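You operate a simulated robot arm through the tools that you are given. There is no shell and no other tool.

You are at the controls of a simulated robot arm. One attempt, no reset.

TASK
Lay up the big computer: off, plug parked, cartridge in the rack.
Fine: switch off, then unplug, then draw the cartridge; plug into the small drive's grey socket, cartridge into the white slot.

It is judged by the outcome, as a careful person would: the job done as asked, and still so three seconds after it is handed in. It fails if anything else is knocked over, pushed out of place, dropped, spilled or broken.

THE ROBOT
A 7-joint arm with a two-finger parallel gripper on a trunk, on a base that moves. Base frame: it is fixed to the floor where the robot stands at the start and does not move with it; the origin is under the middle of the robot, x ahead of it, y to its left, z up. Lengths are in mm, angles in degrees, forces in N, time in s.
With the tool pointing down near the work surface it reaches from about 260 to 700 mm from the robot's upright axis, wherever it stands. Its first joint turns from -166.0 to 166.0 degrees. Places, roughly: grey socket of the small drive [500, 600, 800]; switch of the big computer [500, 100, 900]; white slot of the rack [400, 500, 700]. Payload 1.57 kg.
Tool frame: the origin (TCP) lies between the finger pads and is the grasp point; the fingertips stand 30 mm ahead of it; z points along the fingers, y is the line along which they close. The gripper opens to 80 mm. The fingers are 17 mm wide and 12 mm thick; the gripper's body (40 by 82 mm) begins 80 mm behind the TCP.
Orientation is told as [roll, pitch, yaw] about the base's x, y, z axes, in that order, counted from this pose: with the fingers straight down and closing along the base's y, the tool's x points along the base's -x, its y along +y and its z along -z.

THE INTERFACE
- The arm moves only by the tool jog_arm. Its argument "deltas" is one flat list of numbers, 6 for each row, row after row: the shift along the base's x, y, z in units of 20 mm (1.0 is 20 mm), then the turn, a rotation vector about the base's x, y, z in units of 6 degrees (1.0 is 6 degrees). In form: [x, y, z, rx, ry, rz, x, y, z, rx, ry, rz, ...]. A call has 1 to 20 rows; each row shifts and turns the commanded pose from where the row before left it. "fingers" is the gripper command, from -1 (shut) to 1 (fully open), values between in proportion, set as the call begins (left out, the last holds). A call with a number of a shift or a turn outside -1 to 1 is refused whole. Each row takes 0.2 s and may step no farther than 50 mm and 8.6 degrees from the row before; otherwise, or with a gripper value out of range, the whole call is refused. A pose out of reach is approached as far as the arm can. The call stops where the force on the tool passes 40 N (or 10 N more than at its start, if that is more) or the arm is blocked; 0.2 s more then pass. Each finger travels about 72 mm/s and halts on what it meets, pressing with about 34 N; the grip force reading is that of the motor and also rises with nothing between the fingers. The clock runs only during rows and for 0.2 s after the last one: add rows that do not move to give the fingers time. It gives the time, the measured TCP pose, the force on the tool (base axes), the opening and the grip force at its end, in the units of the frame above (readings bear some noise), with the torque about the TCP (base axes, N m) and any sound that the robot's microphone picked up.
- Cameras (640 x 400 px; columns grow to the right, rows downward): "scene" is now at [-1.2, 148.3, 1509.9]; the picture's right is [0.12, -0.99, 0.00], its down [-0.70, -0.08, -0.71] and it looks along [0.71, 0.08, -0.70] (base axes); focal length 290 px, centre (320, 200). "wrist" rides on the gripper at [72, -7, -122] in the tool frame; the picture's right is [0.09, 1.00, 0.00], its down [-0.84, 0.08, -0.54] and it looks along [-0.54, 0.05, 0.84] (tool axes); focal length 238 px, centre (320, 200). There is no depth. A picture from a camera that has moved, and an enlarged one, comes with that camera's place and axes in the base frame and with its lens.
- capture(camera): a new picture of that camera. It takes no simulated time.
- slide_trunk(by): slides the trunk up (or, below 0, down) by that many mm; the arm and the scene camera ride with it, the base frame stays. It gives what a move gives, with no picture.
- steer(legs): drives the robot by 1 to 6 legs, each [ahead, left, turn to the left] in mm, mm and degrees, along the robot's own axes; the way and the turn of a leg run together, so that a leg with both is an arc; at most 1500 mm and 180 degrees a leg. The arm and the cameras ride along, it lands a little off, and it stops where it bumps. It gives what a move gives.
- head_to(pan, tilt): turns the head with the scene camera to pan (to the left, within 86 degrees either way) and tilt (down, from -29 to 69), counted from straight ahead of the robot. It gives what a move gives.
- zoom(camera, box): a new picture of the part [left, top, right, bottom] of that camera's present view, enlarged. It takes no simulated time.
- close_job(): hands the job in; it is judged then, once.

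Nothing tells you exact positions but the pictures and the camera data. Unless the task says otherwise, let go and move clear before handing in.

The tools are called after "Request:" as a command line: name --argument value ..., lists and objects as JSON in quotes. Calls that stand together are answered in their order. jog_arm: Moves the arm, as the interface text tells. Its arguments: {"type":"object","properties":{"deltas":{"type":"array"},"fingers":{"type":"number"}},"required":["deltas"]} The other tools are called the same way: slide_trunk (by) moves the trunk up or down; steer (legs) drives the base; head_to (pan, tilt) turns the head that bears the scene camera; capture (camera) takes a picture; zoom (camera, box) takes an enlarged picture of a part of a camera's view; close_job () hands the job in.

At the start:

```text
time: 0.0
eef_pos: [393.8, 105.5, 1153.0]
ee_rot: [0.0, 0.0, 0.0]
contact_force: [-0.4, 0.0, 0.1]
torque: [-0.01, 0.03, -0.01]
finger_gap: 79.9
grip_force: 0.0
trunk travel left (down, up): [-325.0, 155.0]
robot x, y, heading: [-1.5, 2.6, -0.3]
head pan, tilt (commanded): [6.7, 44.6]
```

scene: 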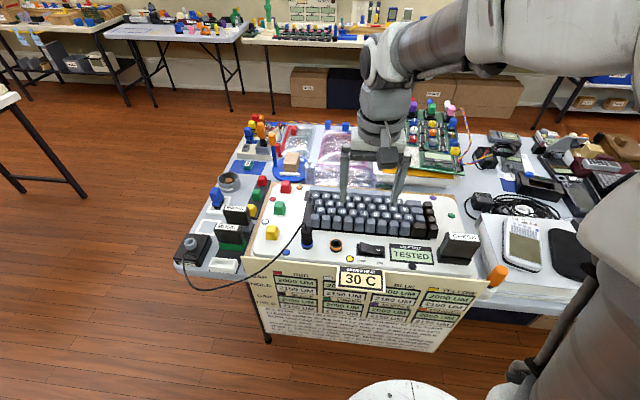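
wrist: 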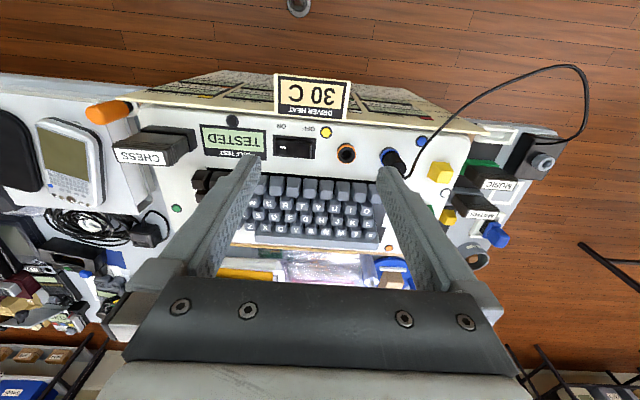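

I see a table with a big computer (keyboard, rocker switch, blue plug with a cable, CHESS cartridge) and to the left a small drive and a rack. I'll look closer before moving.

Request:
zoom --camera "scene" --box '[160, 110, 340, 290]'

Request:
zoom --camera "scene" --box '[280, 170, 520, 320]'

Request:
zoom --camera "wrist" --box '[80, 60, 400, 260]'

Request:
zoom --camera "wrist" --box '[360, 60, 640, 280]'

```text
2.22 times, centred on (250, 200) of scene
camera zoom: at [-1.2, 148.3, 1509.9], right [0.12, -0.99, 0.0], down [-0.7, -0.08, -0.71], along [0.71, 0.08, -0.7], focal length 644 px, centre (476, 200)
```

zoom: 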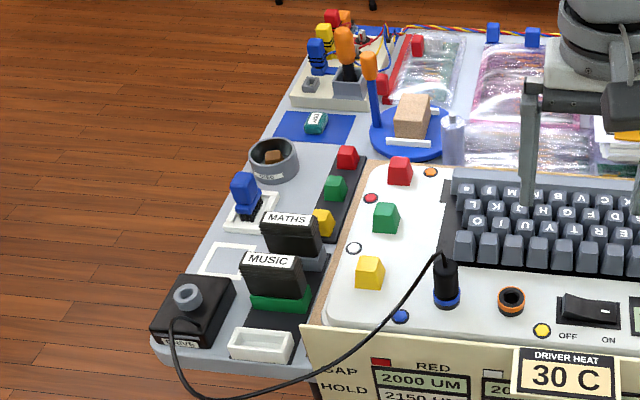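

```text
2.67 times, centred on (400, 245) of scene
camera zoom: at [-1.2, 148.3, 1509.9], right [0.12, -0.99, 0.0], down [-0.7, -0.08, -0.71], along [0.71, 0.08, -0.7], focal length 773 px, centre (107, 80)
```

zoom: 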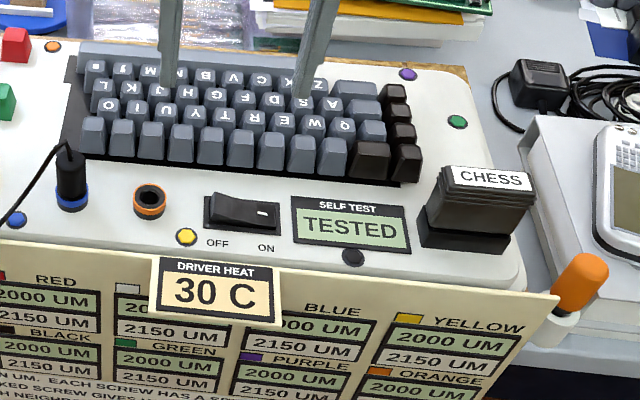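

```text
2.00 times, centred on (240, 160) of wrist
camera zoom: at [321.9, 100.0, 1275.3], right [-0.09, 1.0, 0.0], down [0.84, 0.08, 0.54], along [0.54, 0.05, -0.84], focal length 477 px, centre (480, 280)
```

zoom: 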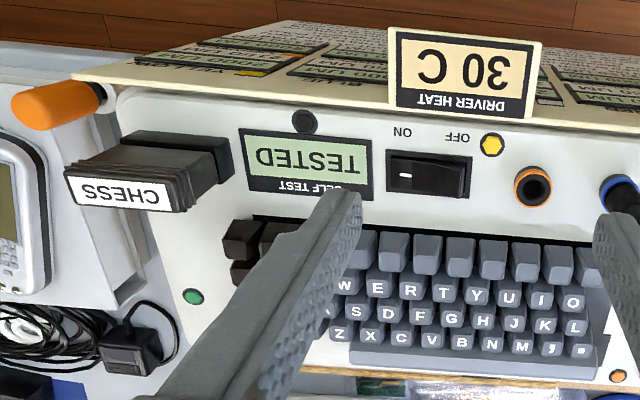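

```text
1.82 times, centred on (500, 170) of wrist
camera zoom: at [321.9, 100.0, 1275.3], right [-0.09, 1.0, 0.0], down [0.84, 0.08, 0.54], along [0.54, 0.05, -0.84], focal length 433 px, centre (-7, 254)
```

zoom: 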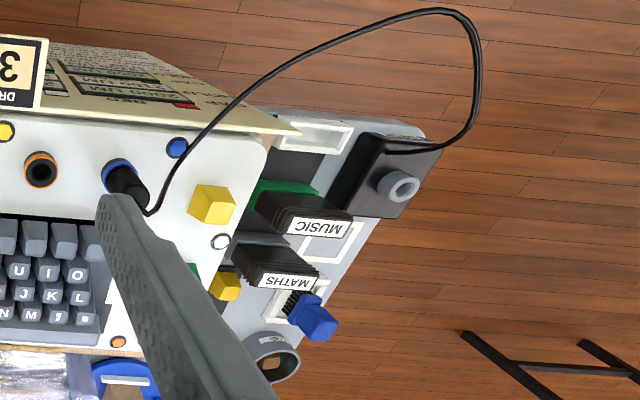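

I see the switch lies near [473, 66, 870], the blue-ringed plug to its left and the CHESS cartridge to its right. I'll turn the head to get a better look at the left-hand drive and rack.

Request:
head_to --pan 40 --tilt 46

Request:
capture --camera "scene"

Request:
zoom --camera "scene" --box '[240, 120, 400, 280]'

```text
time: 1.0
eef_pos: [393.3, 105.9, 1152.1]
ee_rot: [0.0, 0.0, 0.0]
contact_force: [-0.3, -0.2, 0.3]
torque: [0.03, 0.0, 0.01]
finger_gap: 80.0
grip_force: 0.1
trunk travel left (down, up): [-325.0, 155.0]
robot x, y, heading: [-0.8, 0.8, -0.2]
head pan, tilt (commanded): [40.0, 46.0]
```

```text
taken
camera scene: at [-20.6, 190.4, 1507.8], right [0.64, -0.77, 0.0], down [-0.55, -0.46, -0.69], along [0.53, 0.45, -0.72], focal length 290 px, centre (320, 200)
```

scene: 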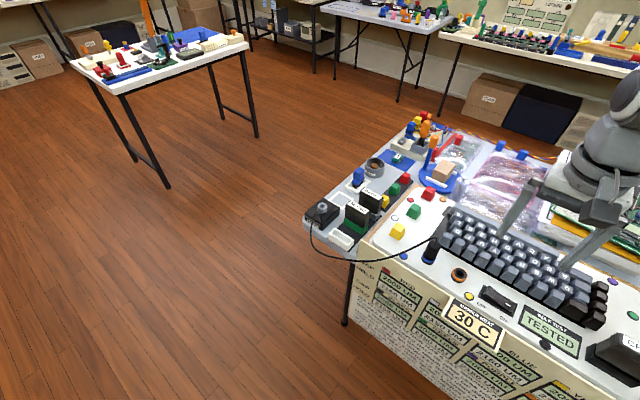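

```text
2.50 times, centred on (320, 200) of scene
camera zoom: at [-20.6, 190.4, 1507.8], right [0.64, -0.77, 0.0], down [-0.55, -0.46, -0.69], along [0.53, 0.45, -0.72], focal length 725 px, centre (320, 200)
```

zoom: 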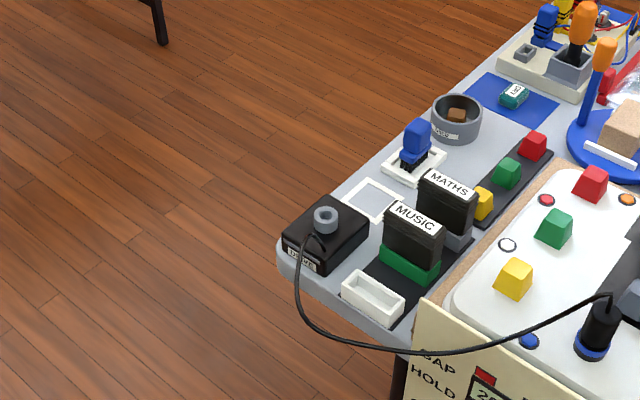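

I see the drive (grey ring socket) near [485, 603, 800] and the rack with a free white slot in front of the MUSIC cartridge. I'll shift the base left about 250 mm so everything is within reach from one stand, then survey with the wrist camera.

Request:
steer --legs '[[0, 250, 0]]'

Request:
head_to --pan 0 --tilt 48

Request:
capture --camera "scene"

Request:
capture --camera "wrist"

```text
time: 3.5
eef_pos: [393.1, 355.0, 1151.2]
ee_rot: [0.0, 0.1, -0.1]
contact_force: [0.3, 0.3, 0.1]
torque: [-0.03, -0.03, 0.03]
finger_gap: 80.2
grip_force: 0.1
trunk travel left (down, up): [-325.0, 155.0]
robot x, y, heading: [-0.6, 252.8, 0.0]
head pan, tilt (commanded): [40.0, 46.0]
```

```text
time: 4.5
eef_pos: [392.9, 353.2, 1152.2]
ee_rot: [0.0, 0.1, -0.2]
contact_force: [0.1, 0.0, 0.1]
torque: [0.0, 0.03, -0.02]
finger_gap: 80.2
grip_force: 0.1
trunk travel left (down, up): [-325.0, 155.0]
robot x, y, heading: [0.4, 250.2, -0.2]
head pan, tilt (commanded): [0.0, 48.0]
```

```text
taken
camera scene: at [-3.1, 387.4, 1505.0], right [0.0, -1.0, 0.0], down [-0.74, 0.0, -0.67], along [0.67, 0.0, -0.74], focal length 290 px, centre (320, 200)
```

scene: 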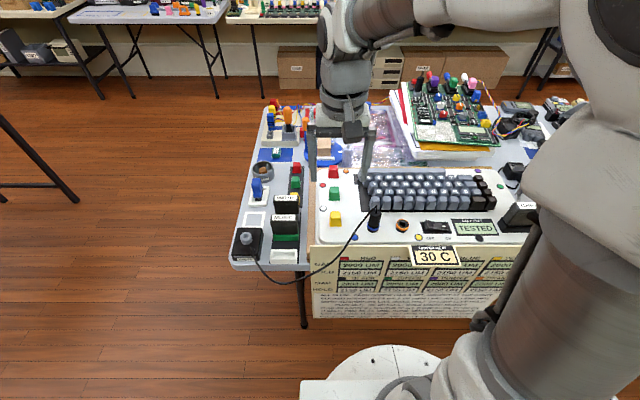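

```text
taken
camera wrist: at [322.3, 348.1, 1275.3], right [-0.09, 1.0, 0.0], down [0.84, 0.08, 0.54], along [0.54, 0.05, -0.84], focal length 238 px, centre (320, 200)
```

wrist: 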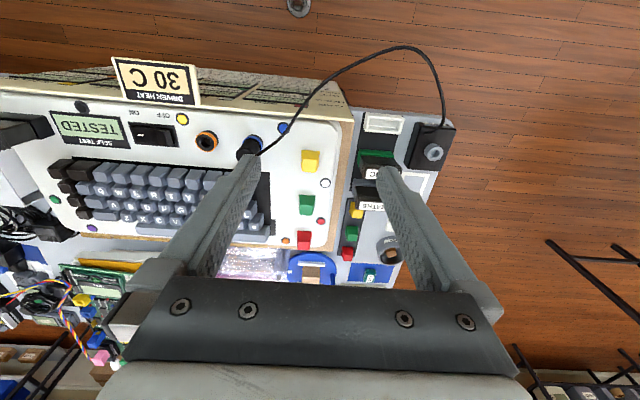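

I now have everything in front of the robot. I'll zoom both cameras to triangulate drive, rack, plug, switch and cartridge.

Request:
zoom --camera "scene" --box '[220, 150, 340, 280]'

Request:
zoom --camera "scene" --box '[340, 160, 560, 280]'

Request:
zoom --camera "wrist" --box '[340, 80, 480, 220]'

Request:
zoom --camera "wrist" --box '[0, 60, 300, 220]'

```text
3.08 times, centred on (280, 215) of scene
camera zoom: at [-3.1, 387.4, 1505.0], right [0.0, -1.0, 0.0], down [-0.74, 0.0, -0.67], along [0.67, 0.0, -0.74], focal length 892 px, centre (443, 154)
```

zoom: 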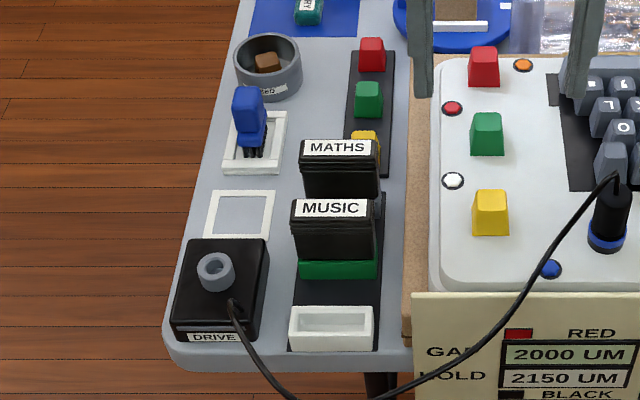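

```text
2.91 times, centred on (450, 220) of scene
camera zoom: at [-3.1, 387.4, 1505.0], right [0.0, -1.0, 0.0], down [-0.74, 0.0, -0.67], along [0.67, 0.0, -0.74], focal length 843 px, centre (-58, 142)
```

zoom: 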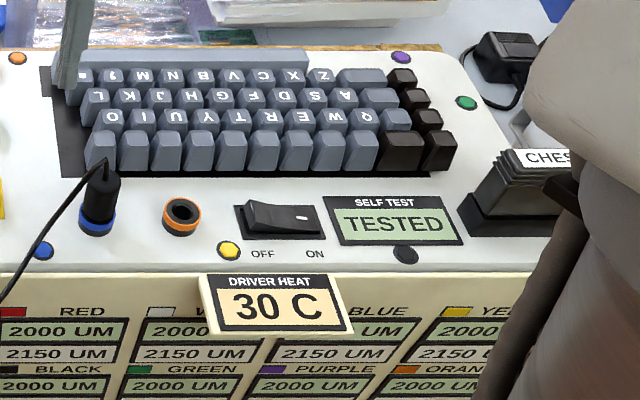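

```text
2.86 times, centred on (410, 150) of wrist
camera zoom: at [322.3, 348.1, 1275.3], right [-0.09, 1.0, 0.0], down [0.84, 0.08, 0.54], along [0.54, 0.05, -0.84], focal length 681 px, centre (63, 343)
```

zoom: 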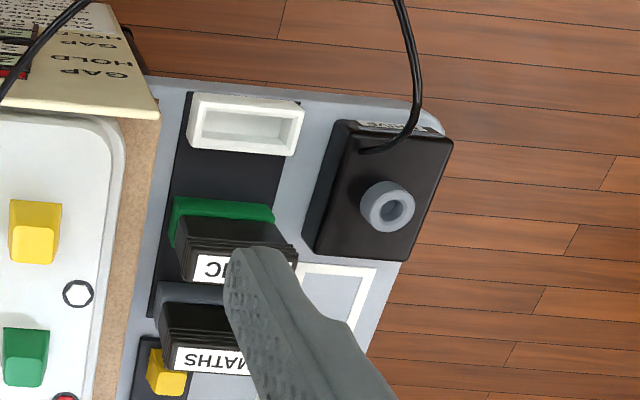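

```text
2.13 times, centred on (150, 140) of wrist
camera zoom: at [322.3, 348.1, 1275.3], right [-0.09, 1.0, 0.0], down [0.84, 0.08, 0.54], along [0.54, 0.05, -0.84], focal length 508 px, centre (683, 328)
```

zoom: 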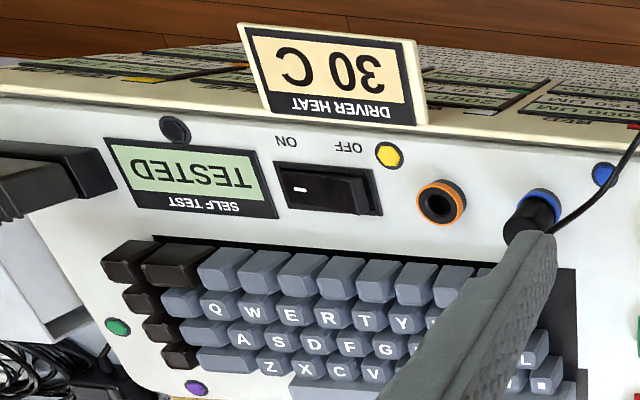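

The drive socket triangulates to about [492, 608, 790], the white slot to [453, 498, 753], the plug to [476, 241, 867], and the switch to [473, 66, 869]. I'll bring the closed gripper over the switch for a close look.

Request:
jog_arm --deltas '[0.15, -0.96, -0.34, 0, 0, 0, 0.15, -0.96, -0.34, 0, 0, 0, 0.15, -0.96, -0.34, 0, 0, 0, 0.15, -0.96, -0.34, 0, 0, 0, 0.15, -0.96, -0.34, 0, 0, 0, 0.15, -0.96, -0.34, 0, 0, 0, 0.15, -0.96, -0.34, 0, 0, 0, 0.15, -0.96, -0.34, 0, 0, 0, 0.15, -0.96, -0.34, 0, 0, 0, 0.15, -0.96, -0.34, 0, 0, 0, 0.15, -0.96, -0.34, 0, 0, 0, 0.15, -0.96, -0.34, 0, 0, 0, 0.15, -0.96, -0.34, 0, 0, 0, 0.15, -0.96, -0.34, 0, 0, 0, 0.15, -0.96, -0.34, 0, 0, 0]' --fingers -1

Request:
capture --camera "wrist"

Request:
capture --camera "scene"

```text
time: 7.7
eef_pos: [438.6, 65.2, 1049.8]
ee_rot: [-0.1, 0.0, -0.1]
contact_force: [-0.5, 0.0, 0.9]
torque: [0.0, 0.02, -0.01]
finger_gap: 0.0
grip_force: 21.1
trunk travel left (down, up): [-325.0, 155.0]
robot x, y, heading: [0.1, 249.7, -0.0]
head pan, tilt (commanded): [0.0, 48.0]
```

```text
taken
camera wrist: at [367.5, 60.0, 1172.9], right [-0.09, 1.0, 0.0], down [0.84, 0.08, 0.54], along [0.54, 0.05, -0.84], focal length 238 px, centre (320, 200)
```

wrist: 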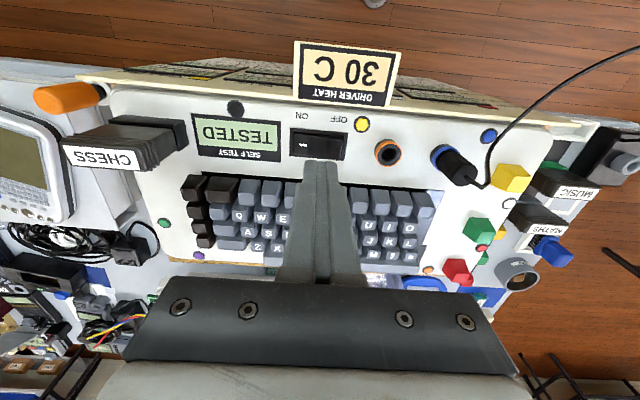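

```text
taken
camera scene: at [-3.1, 387.3, 1505.0], right [0.0, -1.0, 0.0], down [-0.74, 0.0, -0.67], along [0.67, 0.0, -0.74], focal length 290 px, centre (320, 200)
```

scene: 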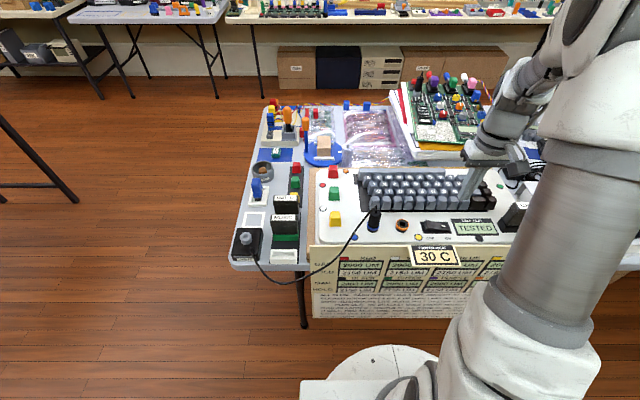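

Request:
zoom --camera "wrist" --box '[260, 90, 420, 190]'

Request:
zoom --camera "wrist" --box '[370, 110, 530, 210]'

Request:
zoom --camera "wrist" --box '[40, 90, 200, 190]'

Request:
zoom --camera "scene" --box '[360, 190, 520, 270]'

```text
4.00 times, centred on (340, 140) of wrist
camera zoom: at [367.5, 60.0, 1172.9], right [-0.09, 1.0, 0.0], down [0.84, 0.08, 0.54], along [0.54, 0.05, -0.84], focal length 953 px, centre (240, 440)
```

zoom: 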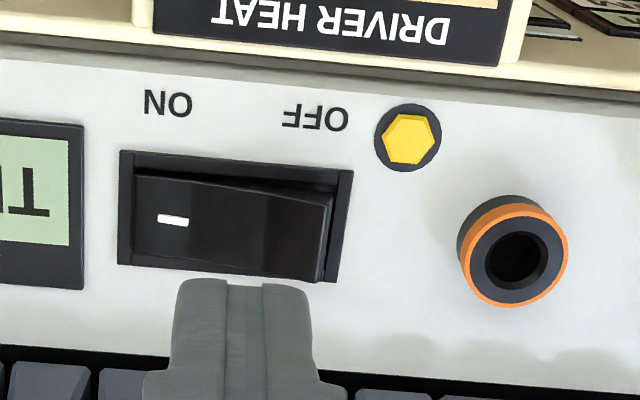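

```text
4.00 times, centred on (450, 160) of wrist
camera zoom: at [367.5, 60.0, 1172.9], right [-0.09, 1.0, 0.0], down [0.84, 0.08, 0.54], along [0.54, 0.05, -0.84], focal length 953 px, centre (-200, 360)
```

zoom: 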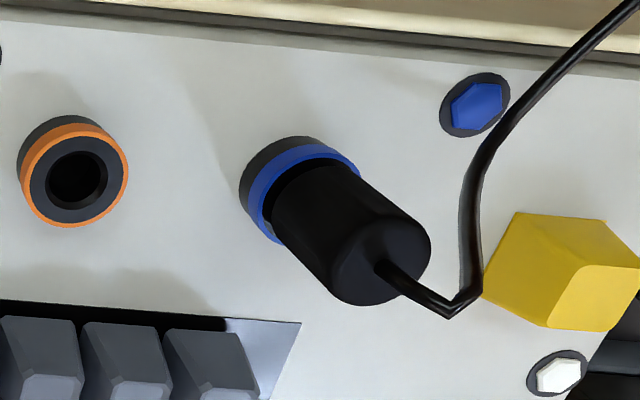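

```text
4.00 times, centred on (120, 140) of wrist
camera zoom: at [367.5, 60.0, 1172.9], right [-0.09, 1.0, 0.0], down [0.84, 0.08, 0.54], along [0.54, 0.05, -0.84], focal length 953 px, centre (1120, 440)
```

zoom: 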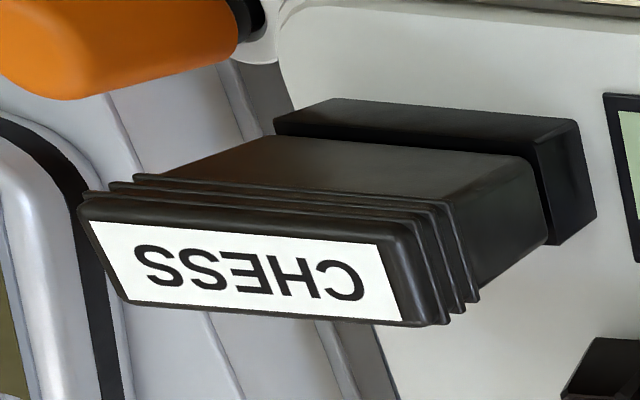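

```text
4.00 times, centred on (440, 230) of scene
camera zoom: at [-3.1, 387.3, 1505.0], right [0.0, -1.0, 0.0], down [-0.74, 0.0, -0.67], along [0.67, 0.0, -0.74], focal length 1159 px, centre (-160, 80)
```

zoom: 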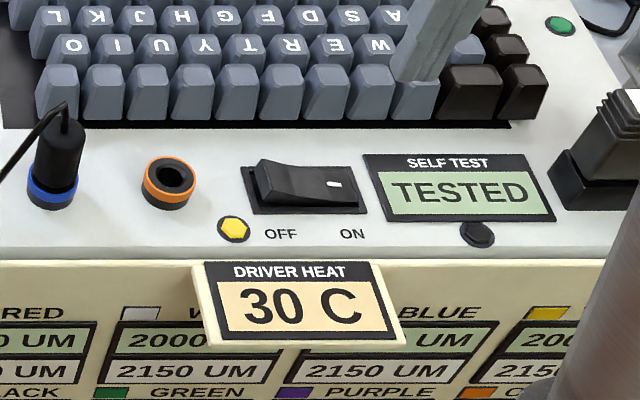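

The rocker's OFF end (towards +y) stands raised, so the switch is ON; its bezel centres near [481, 68, 858]. I'll come down over the OFF end to about 25 mm above it and check.

Request:
jog_arm --deltas '[0.353, 0.19, -1, 0, 0, 0, 0.353, 0.19, -1, 0, 0, 0, 0.353, 0.19, -1, 0, 0, 0, 0.353, 0.19, -1, 0, 0, 0, 0.353, 0.19, -1, 0, 0, 0, 0.353, 0.19, -1, 0, 0, 0]' --fingers -1

Request:
capture --camera "wrist"

Request:
zoom --camera "scene" --box '[360, 170, 520, 270]'

```text
time: 9.1
eef_pos: [482.3, 88.5, 929.5]
ee_rot: [0.0, -0.1, 0.1]
contact_force: [1.0, 1.4, 1.7]
torque: [0.0, 0.0, 0.0]
finger_gap: 0.0
grip_force: 21.0
trunk travel left (down, up): [-325.0, 155.0]
robot x, y, heading: [0.2, 245.4, -0.3]
head pan, tilt (commanded): [0.0, 48.0]
```

```text
taken
camera wrist: at [410.6, 82.4, 1053.2], right [-0.09, 1.0, 0.0], down [0.84, 0.08, 0.54], along [0.54, 0.05, -0.84], focal length 238 px, centre (320, 200)
```

wrist: 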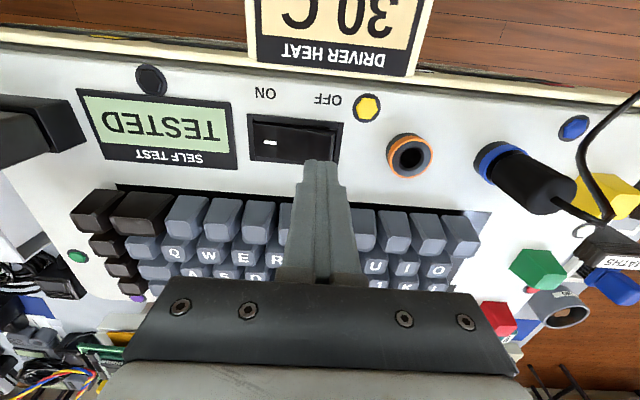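

```text
4.00 times, centred on (440, 220) of scene
camera zoom: at [-3.1, 387.3, 1505.1], right [0.0, -1.0, 0.0], down [-0.74, 0.0, -0.67], along [0.67, 0.0, -0.74], focal length 1159 px, centre (-160, 120)
```

zoom: 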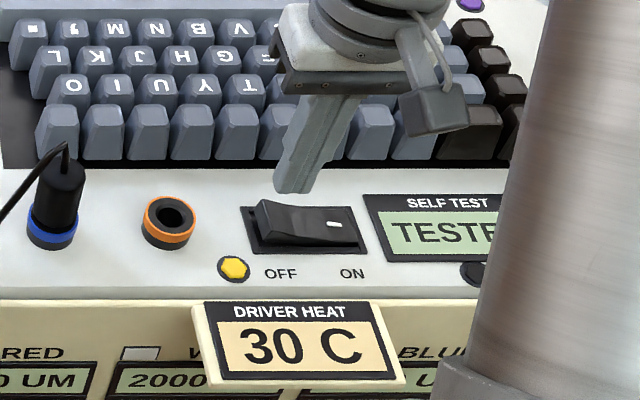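

The closed fingertips sit just above the OFF end of the rocker, a few mm too far in x. I'll shift back 5 mm and press down in small steps.

Request:
jog_arm --deltas '[-0.25, -0.07, 0, 0, 0, 0, 0, 0, -0.25, 0, 0, 0, 0, 0, -0.25, 0, 0, 0, 0, 0, -0.25, 0, 0, 0, 0, 0, -0.25, 0, 0, 0]' --fingers -1

Request:
zoom --camera "scene" --box '[360, 170, 520, 270]'

Request:
zoom --camera "wrist" --box '[240, 90, 400, 190]'

```text
time: 10.3
eef_pos: [476.2, 87.2, 910.4]
ee_rot: [-0.1, 0.0, 0.0]
contact_force: [0.1, 0.6, -0.7]
torque: [0.01, 0.03, -0.01]
finger_gap: 0.0
grip_force: 21.3
trunk travel left (down, up): [-325.0, 155.0]
robot x, y, heading: [0.8, 249.7, -0.1]
head pan, tilt (commanded): [0.0, 48.0]
```

```text
4.00 times, centred on (440, 220) of scene
camera zoom: at [-3.1, 387.3, 1505.1], right [0.0, -1.0, 0.0], down [-0.74, 0.0, -0.67], along [0.67, 0.0, -0.74], focal length 1159 px, centre (-160, 120)
```

zoom: 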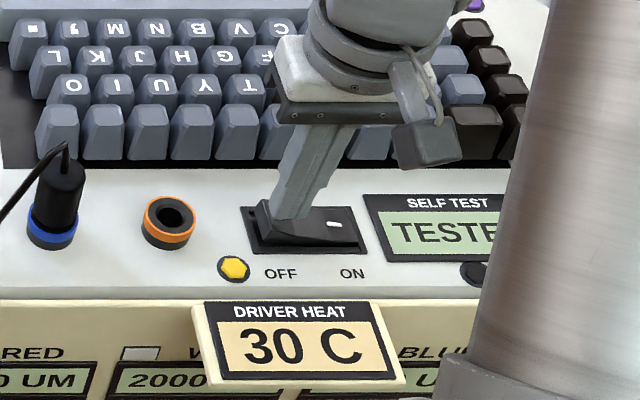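

```text
4.00 times, centred on (320, 140) of wrist
camera zoom: at [405.0, 81.0, 1033.4], right [-0.09, 1.0, 0.0], down [0.84, 0.08, 0.54], along [0.54, 0.05, -0.84], focal length 953 px, centre (320, 440)
```

zoom: 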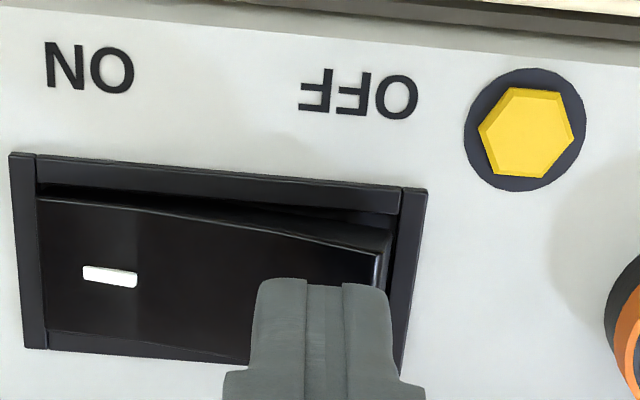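

Tips are about at the rocker surface, with their outer edge right at its end. I'll shift 4 mm inboard and keep pressing down gently.

Request:
jog_arm --deltas '[0, -0.2, 0, 0, 0, 0, 0, 0, -0.2, 0, 0, 0, 0, 0, -0.2, 0, 0, 0, 0, 0, -0.2, 0, 0, 0, 0, 0, -0.2, 0, 0, 0, 0, 0, -0.2, 0, 0, 0]' --fingers -1

Request:
zoom --camera "scene" --box '[360, 170, 520, 270]'

Request:
zoom --camera "wrist" --box '[240, 90, 400, 190]'

```text
time: 11.8
eef_pos: [476.2, 85.6, 896.1]
ee_rot: [0.0, -0.2, 0.0]
contact_force: [-9.4, 4.3, 23.2]
torque: [-0.11, 0.3, -0.11]
finger_gap: 0.1
grip_force: 21.2
trunk travel left (down, up): [-325.0, 155.0]
robot x, y, heading: [2.9, 247.9, -0.1]
head pan, tilt (commanded): [0.0, 48.0]
stopped in row 6: the force on the tool passed its limit at 42 N (the readings are from after the stop); the commanded pose is now the measured one
```

```text
4.00 times, centred on (440, 220) of scene
camera zoom: at [-5.9, 388.5, 1505.2], right [0.0, -1.0, 0.0], down [-0.74, 0.0, -0.67], along [0.67, 0.0, -0.74], focal length 1159 px, centre (-160, 120)
```

zoom: 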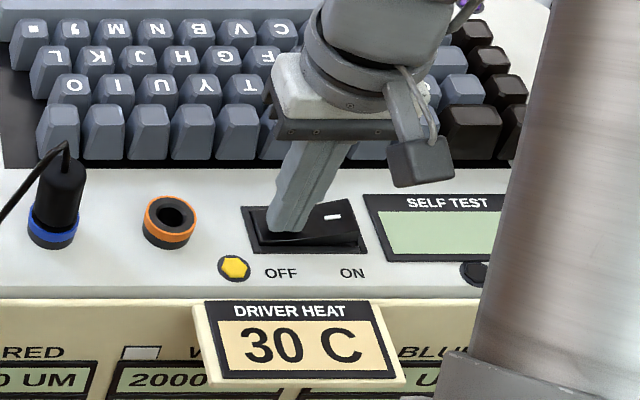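

```text
4.00 times, centred on (320, 140) of wrist
camera zoom: at [404.2, 78.9, 1018.5], right [-0.09, 1.0, 0.0], down [0.83, 0.08, 0.55], along [0.54, 0.05, -0.84], focal length 953 px, centre (320, 440)
```

zoom: 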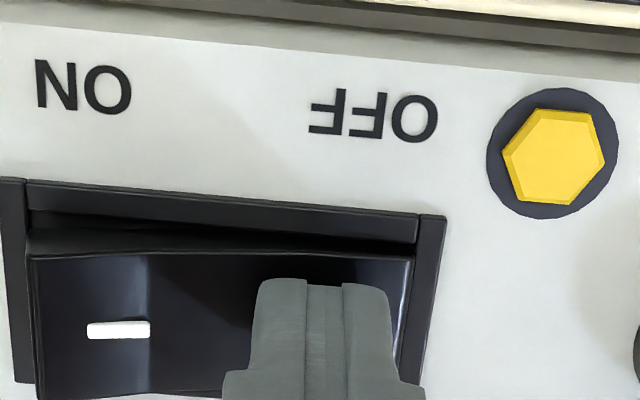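

The display has gone blank and the rocker has flipped to OFF. I'll retreat upward and go look at the plug.

Request:
jog_arm --deltas '[0, 0, 0.5, 0, 0, 0, 0, 0, 1, 0, 0, 0, 0, 0, 1, 0, 0, 0, 0, 0, 1, 0, 0, 0, 0, 0, 1, 0, 0, 0, 0, 0, 1, 0, 0, 0]' --fingers -1

Request:
zoom --camera "scene" --box '[340, 160, 520, 280]'

Request:
capture --camera "wrist"

```text
time: 13.2
eef_pos: [478.3, 84.8, 1003.1]
ee_rot: [0.0, -0.2, 0.0]
contact_force: [1.1, 0.4, -0.2]
torque: [-0.01, -0.03, 0.0]
finger_gap: 0.3
grip_force: 21.7
trunk travel left (down, up): [-325.0, 155.0]
robot x, y, heading: [1.3, 245.9, -0.1]
head pan, tilt (commanded): [0.0, 48.0]
```

```text
3.33 times, centred on (430, 220) of scene
camera zoom: at [-3.2, 387.5, 1505.0], right [0.0, -1.0, 0.0], down [-0.74, 0.0, -0.67], along [0.67, 0.0, -0.74], focal length 966 px, centre (-47, 133)
```

zoom: 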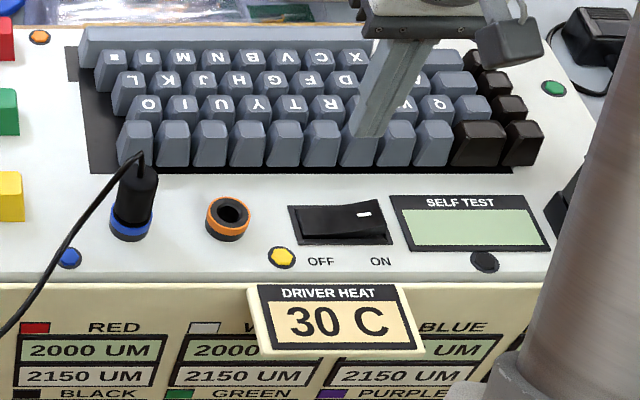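

```text
taken
camera wrist: at [405.9, 78.2, 1126.3], right [-0.09, 1.0, 0.0], down [0.83, 0.08, 0.54], along [0.54, 0.05, -0.84], focal length 238 px, centre (320, 200)
```

wrist: 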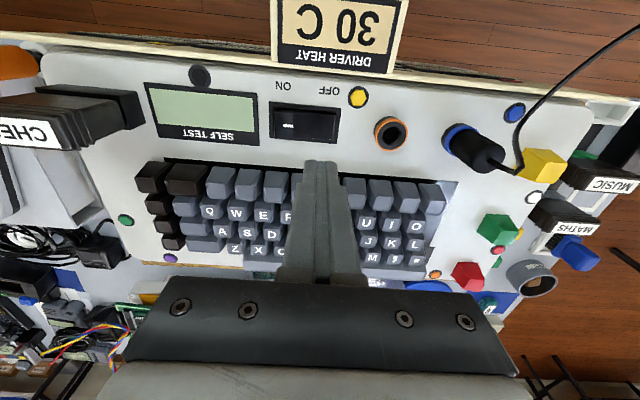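

The switch is OFF. Next I'll move above the plug with the gripper turned −45° so the cable, which leaves towards front-left, passes out between the fingers; fingers open to about 60 mm.

Request:
jog_arm --deltas '[0, 0, 1, 0, 0, 0, 0, 0.97, 0, 0, 0, -0.94, 0, 0.97, 0, 0, 0, -0.94, 0, 0.97, 0, 0, 0, -0.94, 0, 0.97, 0, 0, 0, -0.94, 0, 0.97, 0, 0, 0, -0.94, 0, 0.97, 0, 0, 0, -0.94, 0, 0.97, 0, 0, 0, -0.94, 0, 0.97, 0, 0, 0, -0.94]' --fingers 0.5

Request:
capture --camera "wrist"

Request:
zoom --camera "scene" --box '[300, 140, 460, 260]'

```text
time: 15.2
eef_pos: [476.0, 239.7, 1024.1]
ee_rot: [0.0, -0.3, -45.3]
contact_force: [-0.1, -0.5, -0.2]
torque: [0.02, 0.03, 0.03]
finger_gap: 60.0
grip_force: 0.1
trunk travel left (down, up): [-325.0, 155.0]
robot x, y, heading: [-0.3, 246.6, -0.1]
head pan, tilt (commanded): [0.0, 48.0]
```

```text
taken
camera wrist: at [422.3, 286.9, 1146.5], right [0.64, 0.77, 0.0], down [0.64, -0.54, 0.55], along [0.42, -0.35, -0.84], focal length 238 px, centre (320, 200)
```

wrist: 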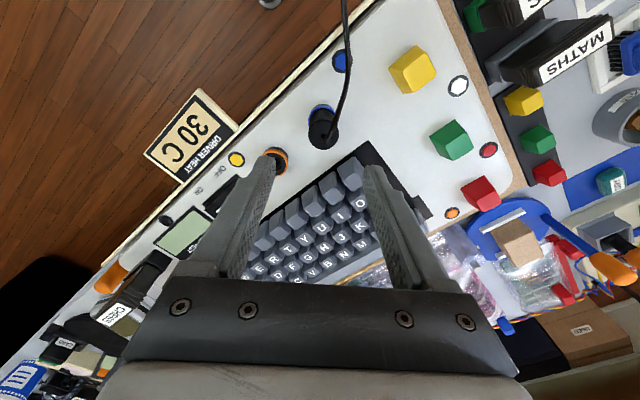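

```text
3.33 times, centred on (380, 200) of scene
camera zoom: at [-3.3, 387.5, 1505.0], right [0.0, -1.0, 0.0], down [-0.74, 0.0, -0.67], along [0.67, 0.0, -0.74], focal length 966 px, centre (120, 200)
```

zoom: 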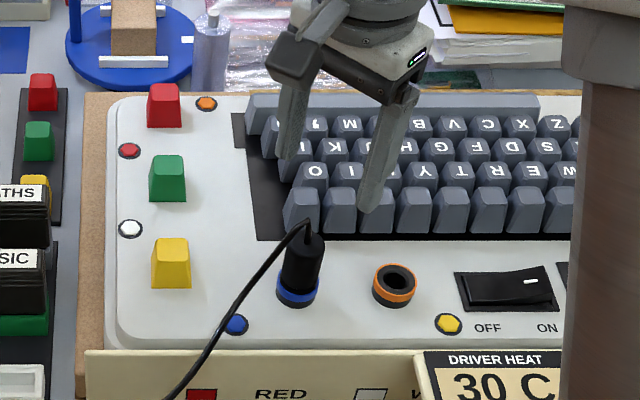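

The cable leaves the plug between the fingers' gap direction as hoped. I'll zoom in on the plug to get its centre precisely.

Request:
zoom --camera "wrist" --box '[260, 80, 400, 180]'

Request:
zoom --camera "wrist" --box '[320, 0, 420, 120]'

```text
4.00 times, centred on (330, 130) of wrist
camera zoom: at [422.3, 286.9, 1146.5], right [0.64, 0.77, 0.0], down [0.64, -0.54, 0.55], along [0.42, -0.35, -0.84], focal length 953 px, centre (280, 480)
```

zoom: 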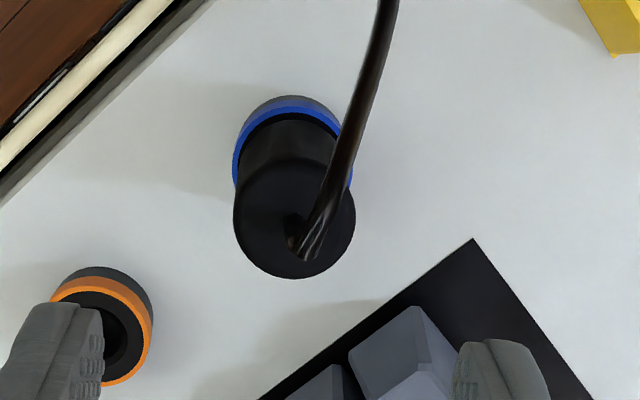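

```text
3.33 times, centred on (370, 60) of wrist
camera zoom: at [422.3, 286.9, 1146.5], right [0.64, 0.77, 0.0], down [0.64, -0.54, 0.55], along [0.42, -0.35, -0.84], focal length 794 px, centre (153, 667)
```

zoom: 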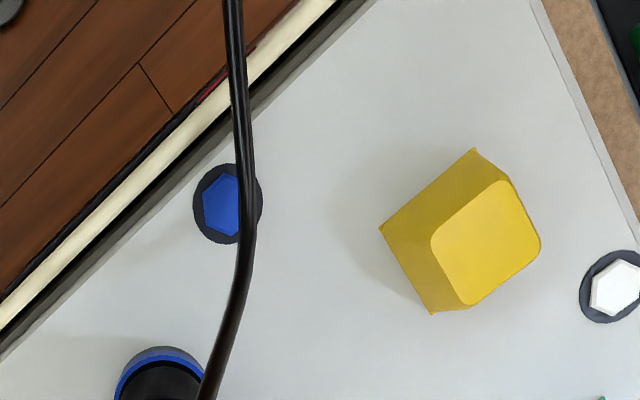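

The plug centres at about [480, 243] with its top near z = 919. I'll align and descend so the pads take the upper body, stopping part-way to check.

Request:
jog_arm --deltas '[0.2, 0.175, 0, 0, 0.05, 0, 0, 0, -1, 0, 0, 0, 0, 0, -1, 0, 0, 0, 0, 0, -1, 0, 0, 0, 0, 0, -0.75, 0, 0, 0]' --fingers 0.3

Request:
capture --camera "wrist"

Request:
zoom --camera "scene" --box '[320, 160, 460, 260]'

```text
time: 16.4
eef_pos: [482.7, 242.5, 948.9]
ee_rot: [-0.2, 0.1, -45.1]
contact_force: [0.9, 0.5, 0.3]
torque: [0.02, 0.0, -0.03]
finger_gap: 52.0
grip_force: 0.1
trunk travel left (down, up): [-325.0, 155.0]
robot x, y, heading: [-3.2, 251.9, -0.0]
head pan, tilt (commanded): [0.0, 48.0]
```

```text
taken
camera wrist: at [427.4, 289.9, 1071.5], right [0.64, 0.77, 0.0], down [0.65, -0.54, 0.54], along [0.41, -0.35, -0.84], focal length 238 px, centre (320, 200)
```

wrist: 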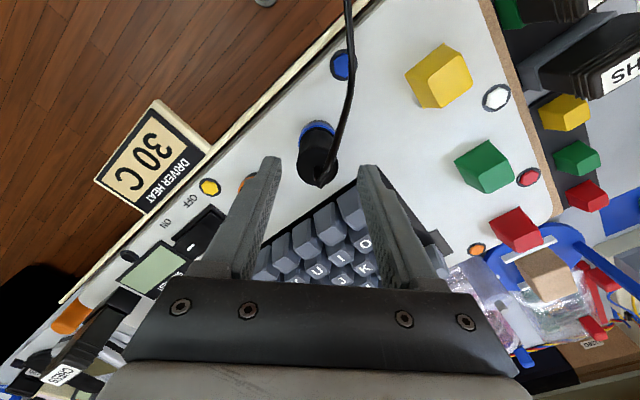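

```text
4.00 times, centred on (390, 210) of scene
camera zoom: at [-3.2, 387.5, 1505.1], right [0.0, -1.0, 0.0], down [-0.74, 0.0, -0.67], along [0.67, 0.0, -0.74], focal length 1159 px, centre (40, 160)
```

zoom: 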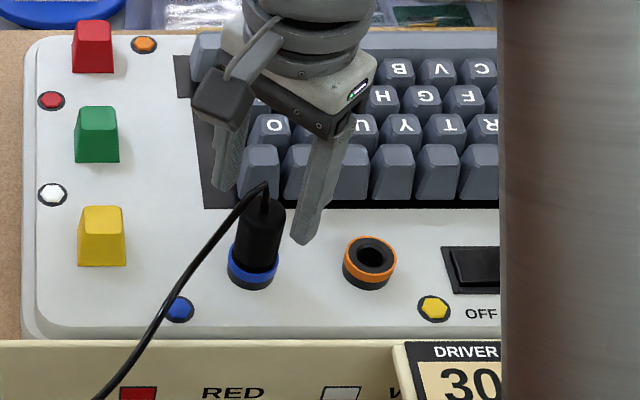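

The fingers straddle the plug; I'll zoom to check the alignment before the last part.

Request:
zoom --camera "wrist" --box '[240, 100, 400, 200]'

```text
4.00 times, centred on (320, 150) of wrist
camera zoom: at [427.4, 289.9, 1071.5], right [0.64, 0.77, 0.0], down [0.65, -0.54, 0.54], along [0.41, -0.35, -0.84], focal length 953 px, centre (320, 400)
```

zoom: 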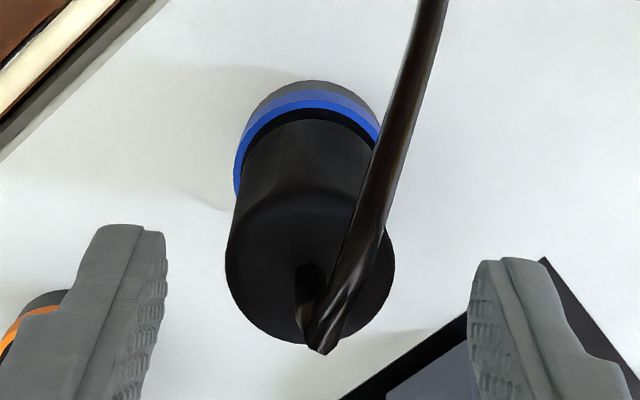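

The plug is about 3 mm nearer the robot than the tool axis. I'll correct x, descend to TCP z ≈ 905 and close on the plug.

Request:
jog_arm --deltas '[-0.145, -0.02, -0.5, 0, 0, 0, 0, 0, -0.6, 0, 0, 0, 0, 0, -0.6, 0, 0, 0, 0, 0, -0.5, 0, 0, 0]' --fingers 0.3

Request:
zoom --camera "wrist" --box '[240, 100, 400, 200]'

Request:
zoom --camera "scene" --box '[320, 160, 460, 260]'

```text
time: 17.4
eef_pos: [478.0, 242.0, 903.5]
ee_rot: [-0.1, 0.0, -45.3]
contact_force: [0.2, 0.5, -0.6]
torque: [0.01, 0.0, 0.0]
finger_gap: 52.0
grip_force: 0.0
trunk travel left (down, up): [-325.0, 155.0]
robot x, y, heading: [1.2, 245.7, -0.2]
head pan, tilt (commanded): [0.0, 48.0]
```

```text
4.00 times, centred on (320, 150) of wrist
camera zoom: at [424.3, 289.8, 1026.9], right [0.64, 0.77, 0.0], down [0.65, -0.54, 0.54], along [0.41, -0.35, -0.84], focal length 953 px, centre (320, 400)
```

zoom: 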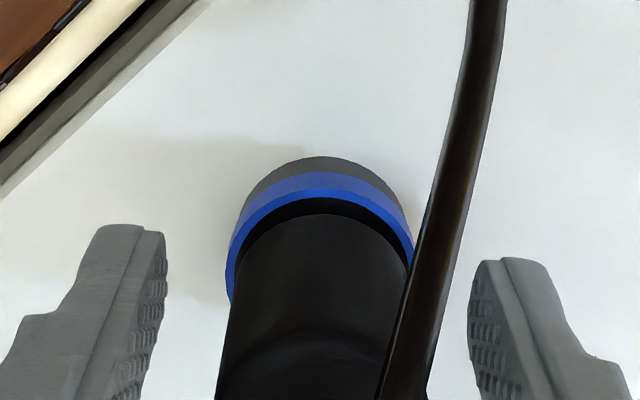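

```text
4.00 times, centred on (390, 210) of scene
camera zoom: at [-3.3, 387.5, 1505.1], right [0.0, -1.0, 0.0], down [-0.74, 0.0, -0.67], along [0.67, 0.0, -0.74], focal length 1159 px, centre (40, 160)
```

zoom: 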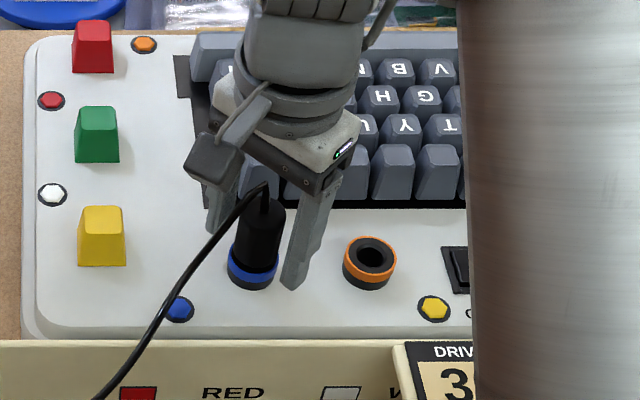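

Centred on the plug, cable clear of both fingers. Closing the grip now.

Request:
jog_arm --deltas '[0, 0, 0, 0, 0, 0, 0, 0, 0, 0, 0, 0, 0, 0, 0, 0, 0, 0]' --fingers -1

Request:
zoom --camera "wrist" --box '[240, 100, 400, 200]'

Request:
zoom --camera "scene" --box '[320, 160, 460, 260]'

```text
time: 18.2
eef_pos: [479.1, 243.6, 904.3]
ee_rot: [-0.2, 0.0, -45.2]
contact_force: [1.2, 2.1, -2.5]
torque: [0.13, -0.16, -0.02]
finger_gap: 28.2
grip_force: 34.5
trunk travel left (down, up): [-325.0, 155.0]
robot x, y, heading: [1.0, 246.5, -0.1]
head pan, tilt (commanded): [0.0, 48.0]
```

```text
4.00 times, centred on (320, 150) of wrist
camera zoom: at [424.5, 290.0, 1026.9], right [0.64, 0.77, 0.0], down [0.65, -0.54, 0.54], along [0.41, -0.35, -0.84], focal length 953 px, centre (320, 400)
```

zoom: 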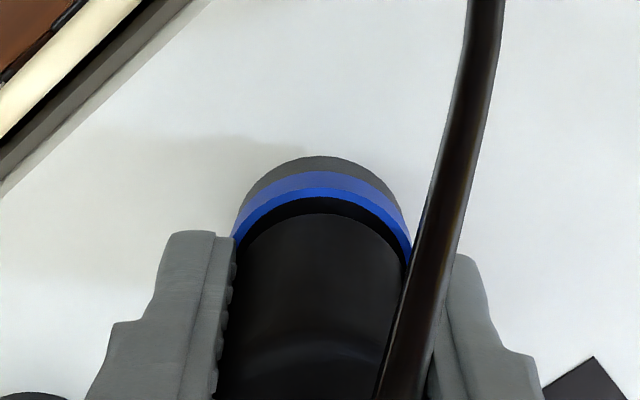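

```text
4.00 times, centred on (390, 210) of scene
camera zoom: at [-3.0, 387.6, 1505.0], right [0.0, -1.0, 0.0], down [-0.74, 0.0, -0.67], along [0.67, 0.0, -0.74], focal length 1159 px, centre (40, 160)
```

zoom: 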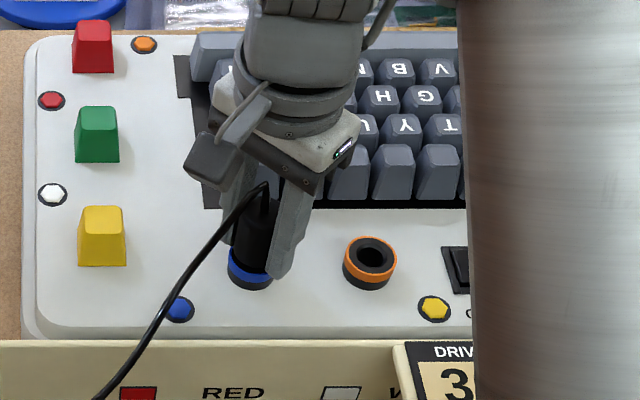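

Gripped at 28 mm. Pulling the plug straight up in small steps.

Request:
jog_arm --deltas '[0, 0, 0.2, 0, 0, 0, 0, 0, 0.2, 0, 0, 0, 0, 0, 0.2, 0, 0, 0, 0, 0, 0.25, 0, 0, 0, 0, 0, 0.25, 0, 0, 0, 0, 0, 0.3, 0, 0, 0]' --fingers -1

Request:
zoom --camera "scene" --box '[320, 160, 460, 260]'

Request:
capture --camera "wrist"

```text
time: 19.6
eef_pos: [478.5, 242.1, 932.6]
ee_rot: [-0.2, -0.1, -45.1]
contact_force: [0.5, -0.2, -0.3]
torque: [-0.01, 0.0, 0.03]
finger_gap: 28.1
grip_force: 34.3
trunk travel left (down, up): [-325.0, 155.0]
robot x, y, heading: [-1.1, 249.9, -0.4]
head pan, tilt (commanded): [0.0, 48.0]
```

```text
4.00 times, centred on (390, 210) of scene
camera zoom: at [-3.2, 387.5, 1505.0], right [0.0, -1.0, 0.0], down [-0.74, 0.0, -0.67], along [0.67, 0.0, -0.74], focal length 1159 px, centre (40, 160)
```

zoom: 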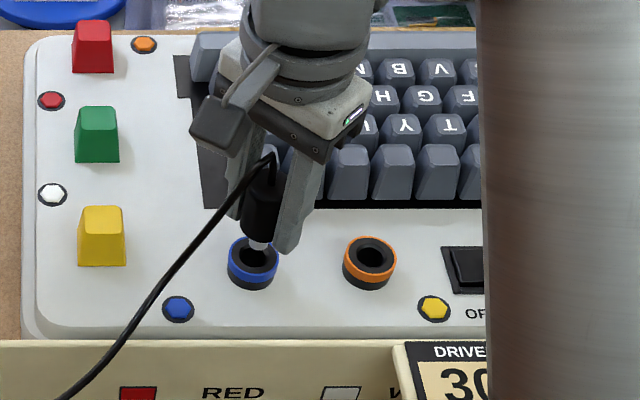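

```text
taken
camera wrist: at [423.8, 289.6, 1055.3], right [0.64, 0.77, 0.0], down [0.65, -0.54, 0.54], along [0.41, -0.35, -0.84], focal length 238 px, centre (320, 200)
```

wrist: 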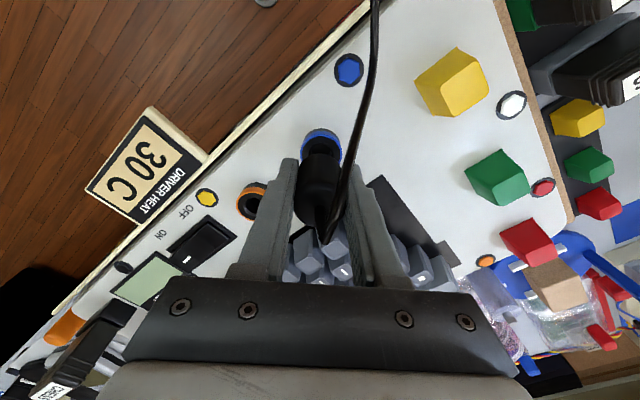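

The plug is out, its pale pin visible. I'll lift to a safe height, then carry it left over the drive while turning the gripper back to yaw 0.

Request:
jog_arm --deltas '[0, 0, 0.8, 0, 0, 0, 0, 0, 0.8, 0, 0, 0, 0, 0, 0.8, 0, 0, 0, 0, 0, 0.8, 0, 0, 0]' --fingers -1

Request:
jog_arm --deltas '[0, 0.7, 0, 0, 0, 0.5, 0, 0.7, 0, 0, 0, 0.5, 0, 0.7, 0, 0, 0, 0.5, 0, 0.7, 0, 0, 0, 0.5, 0, 0.7, 0, 0, 0, 0.5, 0, 0.7, 0, 0, 0, 0.5, 0, 0.7, 0, 0, 0, 0.5, 0, 0.7, 0, 0, 0, 0.5, 0, 0.7, 0, 0, 0, 0.5, 0, 0.7, 0, 0, 0, 0.5]' --fingers -1

Request:
capture --camera "scene"

Request:
capture --camera "wrist"

```text
time: 20.6
eef_pos: [478.3, 242.0, 998.0]
ee_rot: [-0.2, 0.0, -45.3]
contact_force: [0.5, 0.3, 0.0]
torque: [0.02, -0.01, 0.01]
finger_gap: 28.0
grip_force: 33.8
trunk travel left (down, up): [-325.0, 155.0]
robot x, y, heading: [-0.3, 248.0, -0.1]
head pan, tilt (commanded): [0.0, 48.0]
```

```text
time: 22.8
eef_pos: [479.2, 383.5, 996.3]
ee_rot: [-0.1, 0.0, -15.0]
contact_force: [0.2, 0.4, -0.7]
torque: [0.01, -0.01, -0.01]
finger_gap: 28.0
grip_force: 34.0
trunk travel left (down, up): [-325.0, 155.0]
robot x, y, heading: [-1.7, 252.5, -0.2]
head pan, tilt (commanded): [0.0, 48.0]
```

```text
taken
camera scene: at [-3.3, 387.5, 1505.0], right [0.0, -1.0, 0.0], down [-0.74, 0.0, -0.67], along [0.67, 0.0, -0.74], focal length 290 px, centre (320, 200)
```

scene: 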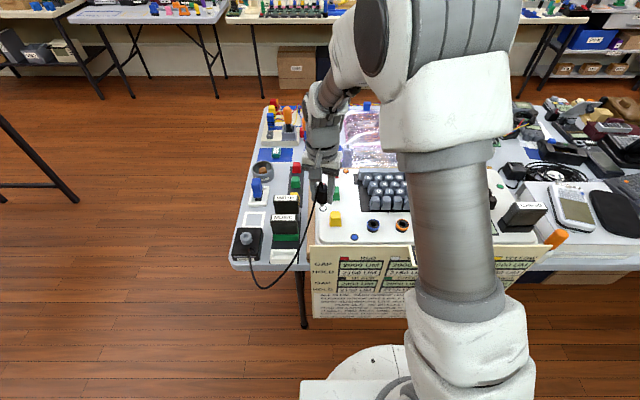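

```text
taken
camera wrist: at [408.5, 396.1, 1119.6], right [0.17, 0.99, 0.0], down [0.83, -0.14, 0.54], along [0.53, -0.09, -0.84], focal length 238 px, centre (320, 200)
```

wrist: 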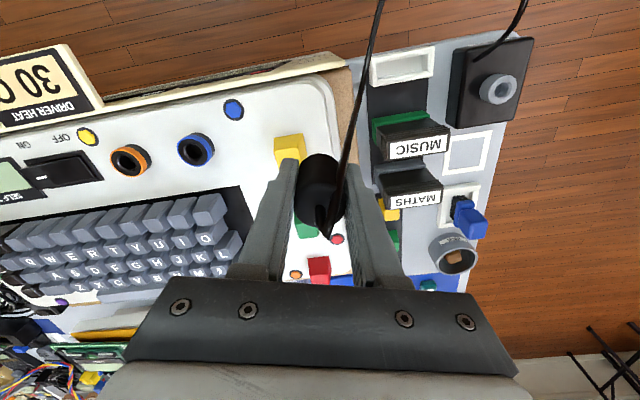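

The plug is carried safely; the cable hangs in front of the table edge. I'll use this view to refine the socket and rack positions.

Request:
zoom --camera "wrist" --box '[350, 20, 550, 145]'

Request:
zoom --camera "scene" --box '[220, 180, 340, 280]'

```text
3.20 times, centred on (450, 82) of wrist
camera zoom: at [408.5, 396.1, 1119.6], right [0.17, 0.99, 0.0], down [0.83, -0.14, 0.54], along [0.53, -0.09, -0.84], focal length 763 px, centre (-96, 576)
```

zoom: 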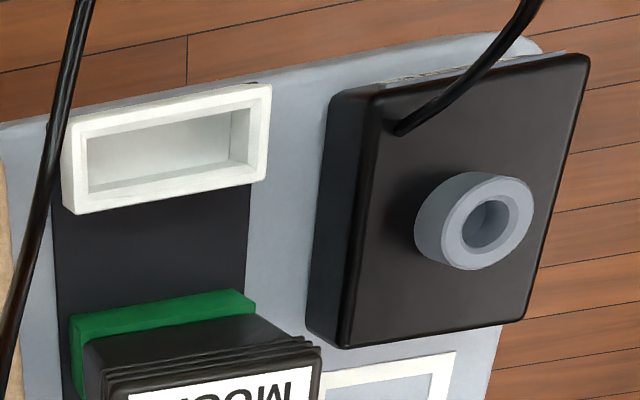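

```text
4.00 times, centred on (280, 230) of scene
camera zoom: at [-3.3, 387.5, 1505.0], right [0.0, -1.0, 0.0], down [-0.74, 0.0, -0.67], along [0.67, 0.0, -0.74], focal length 1159 px, centre (480, 80)
```

zoom: 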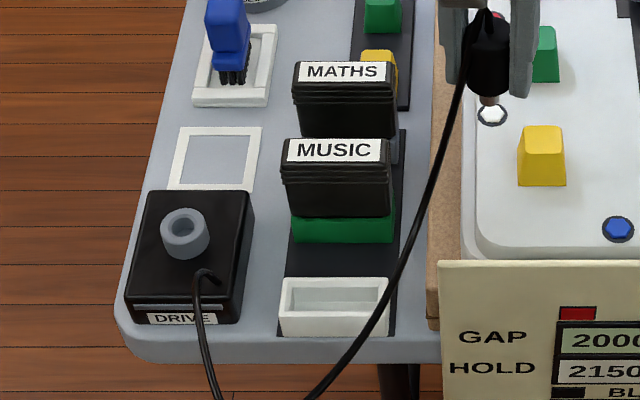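

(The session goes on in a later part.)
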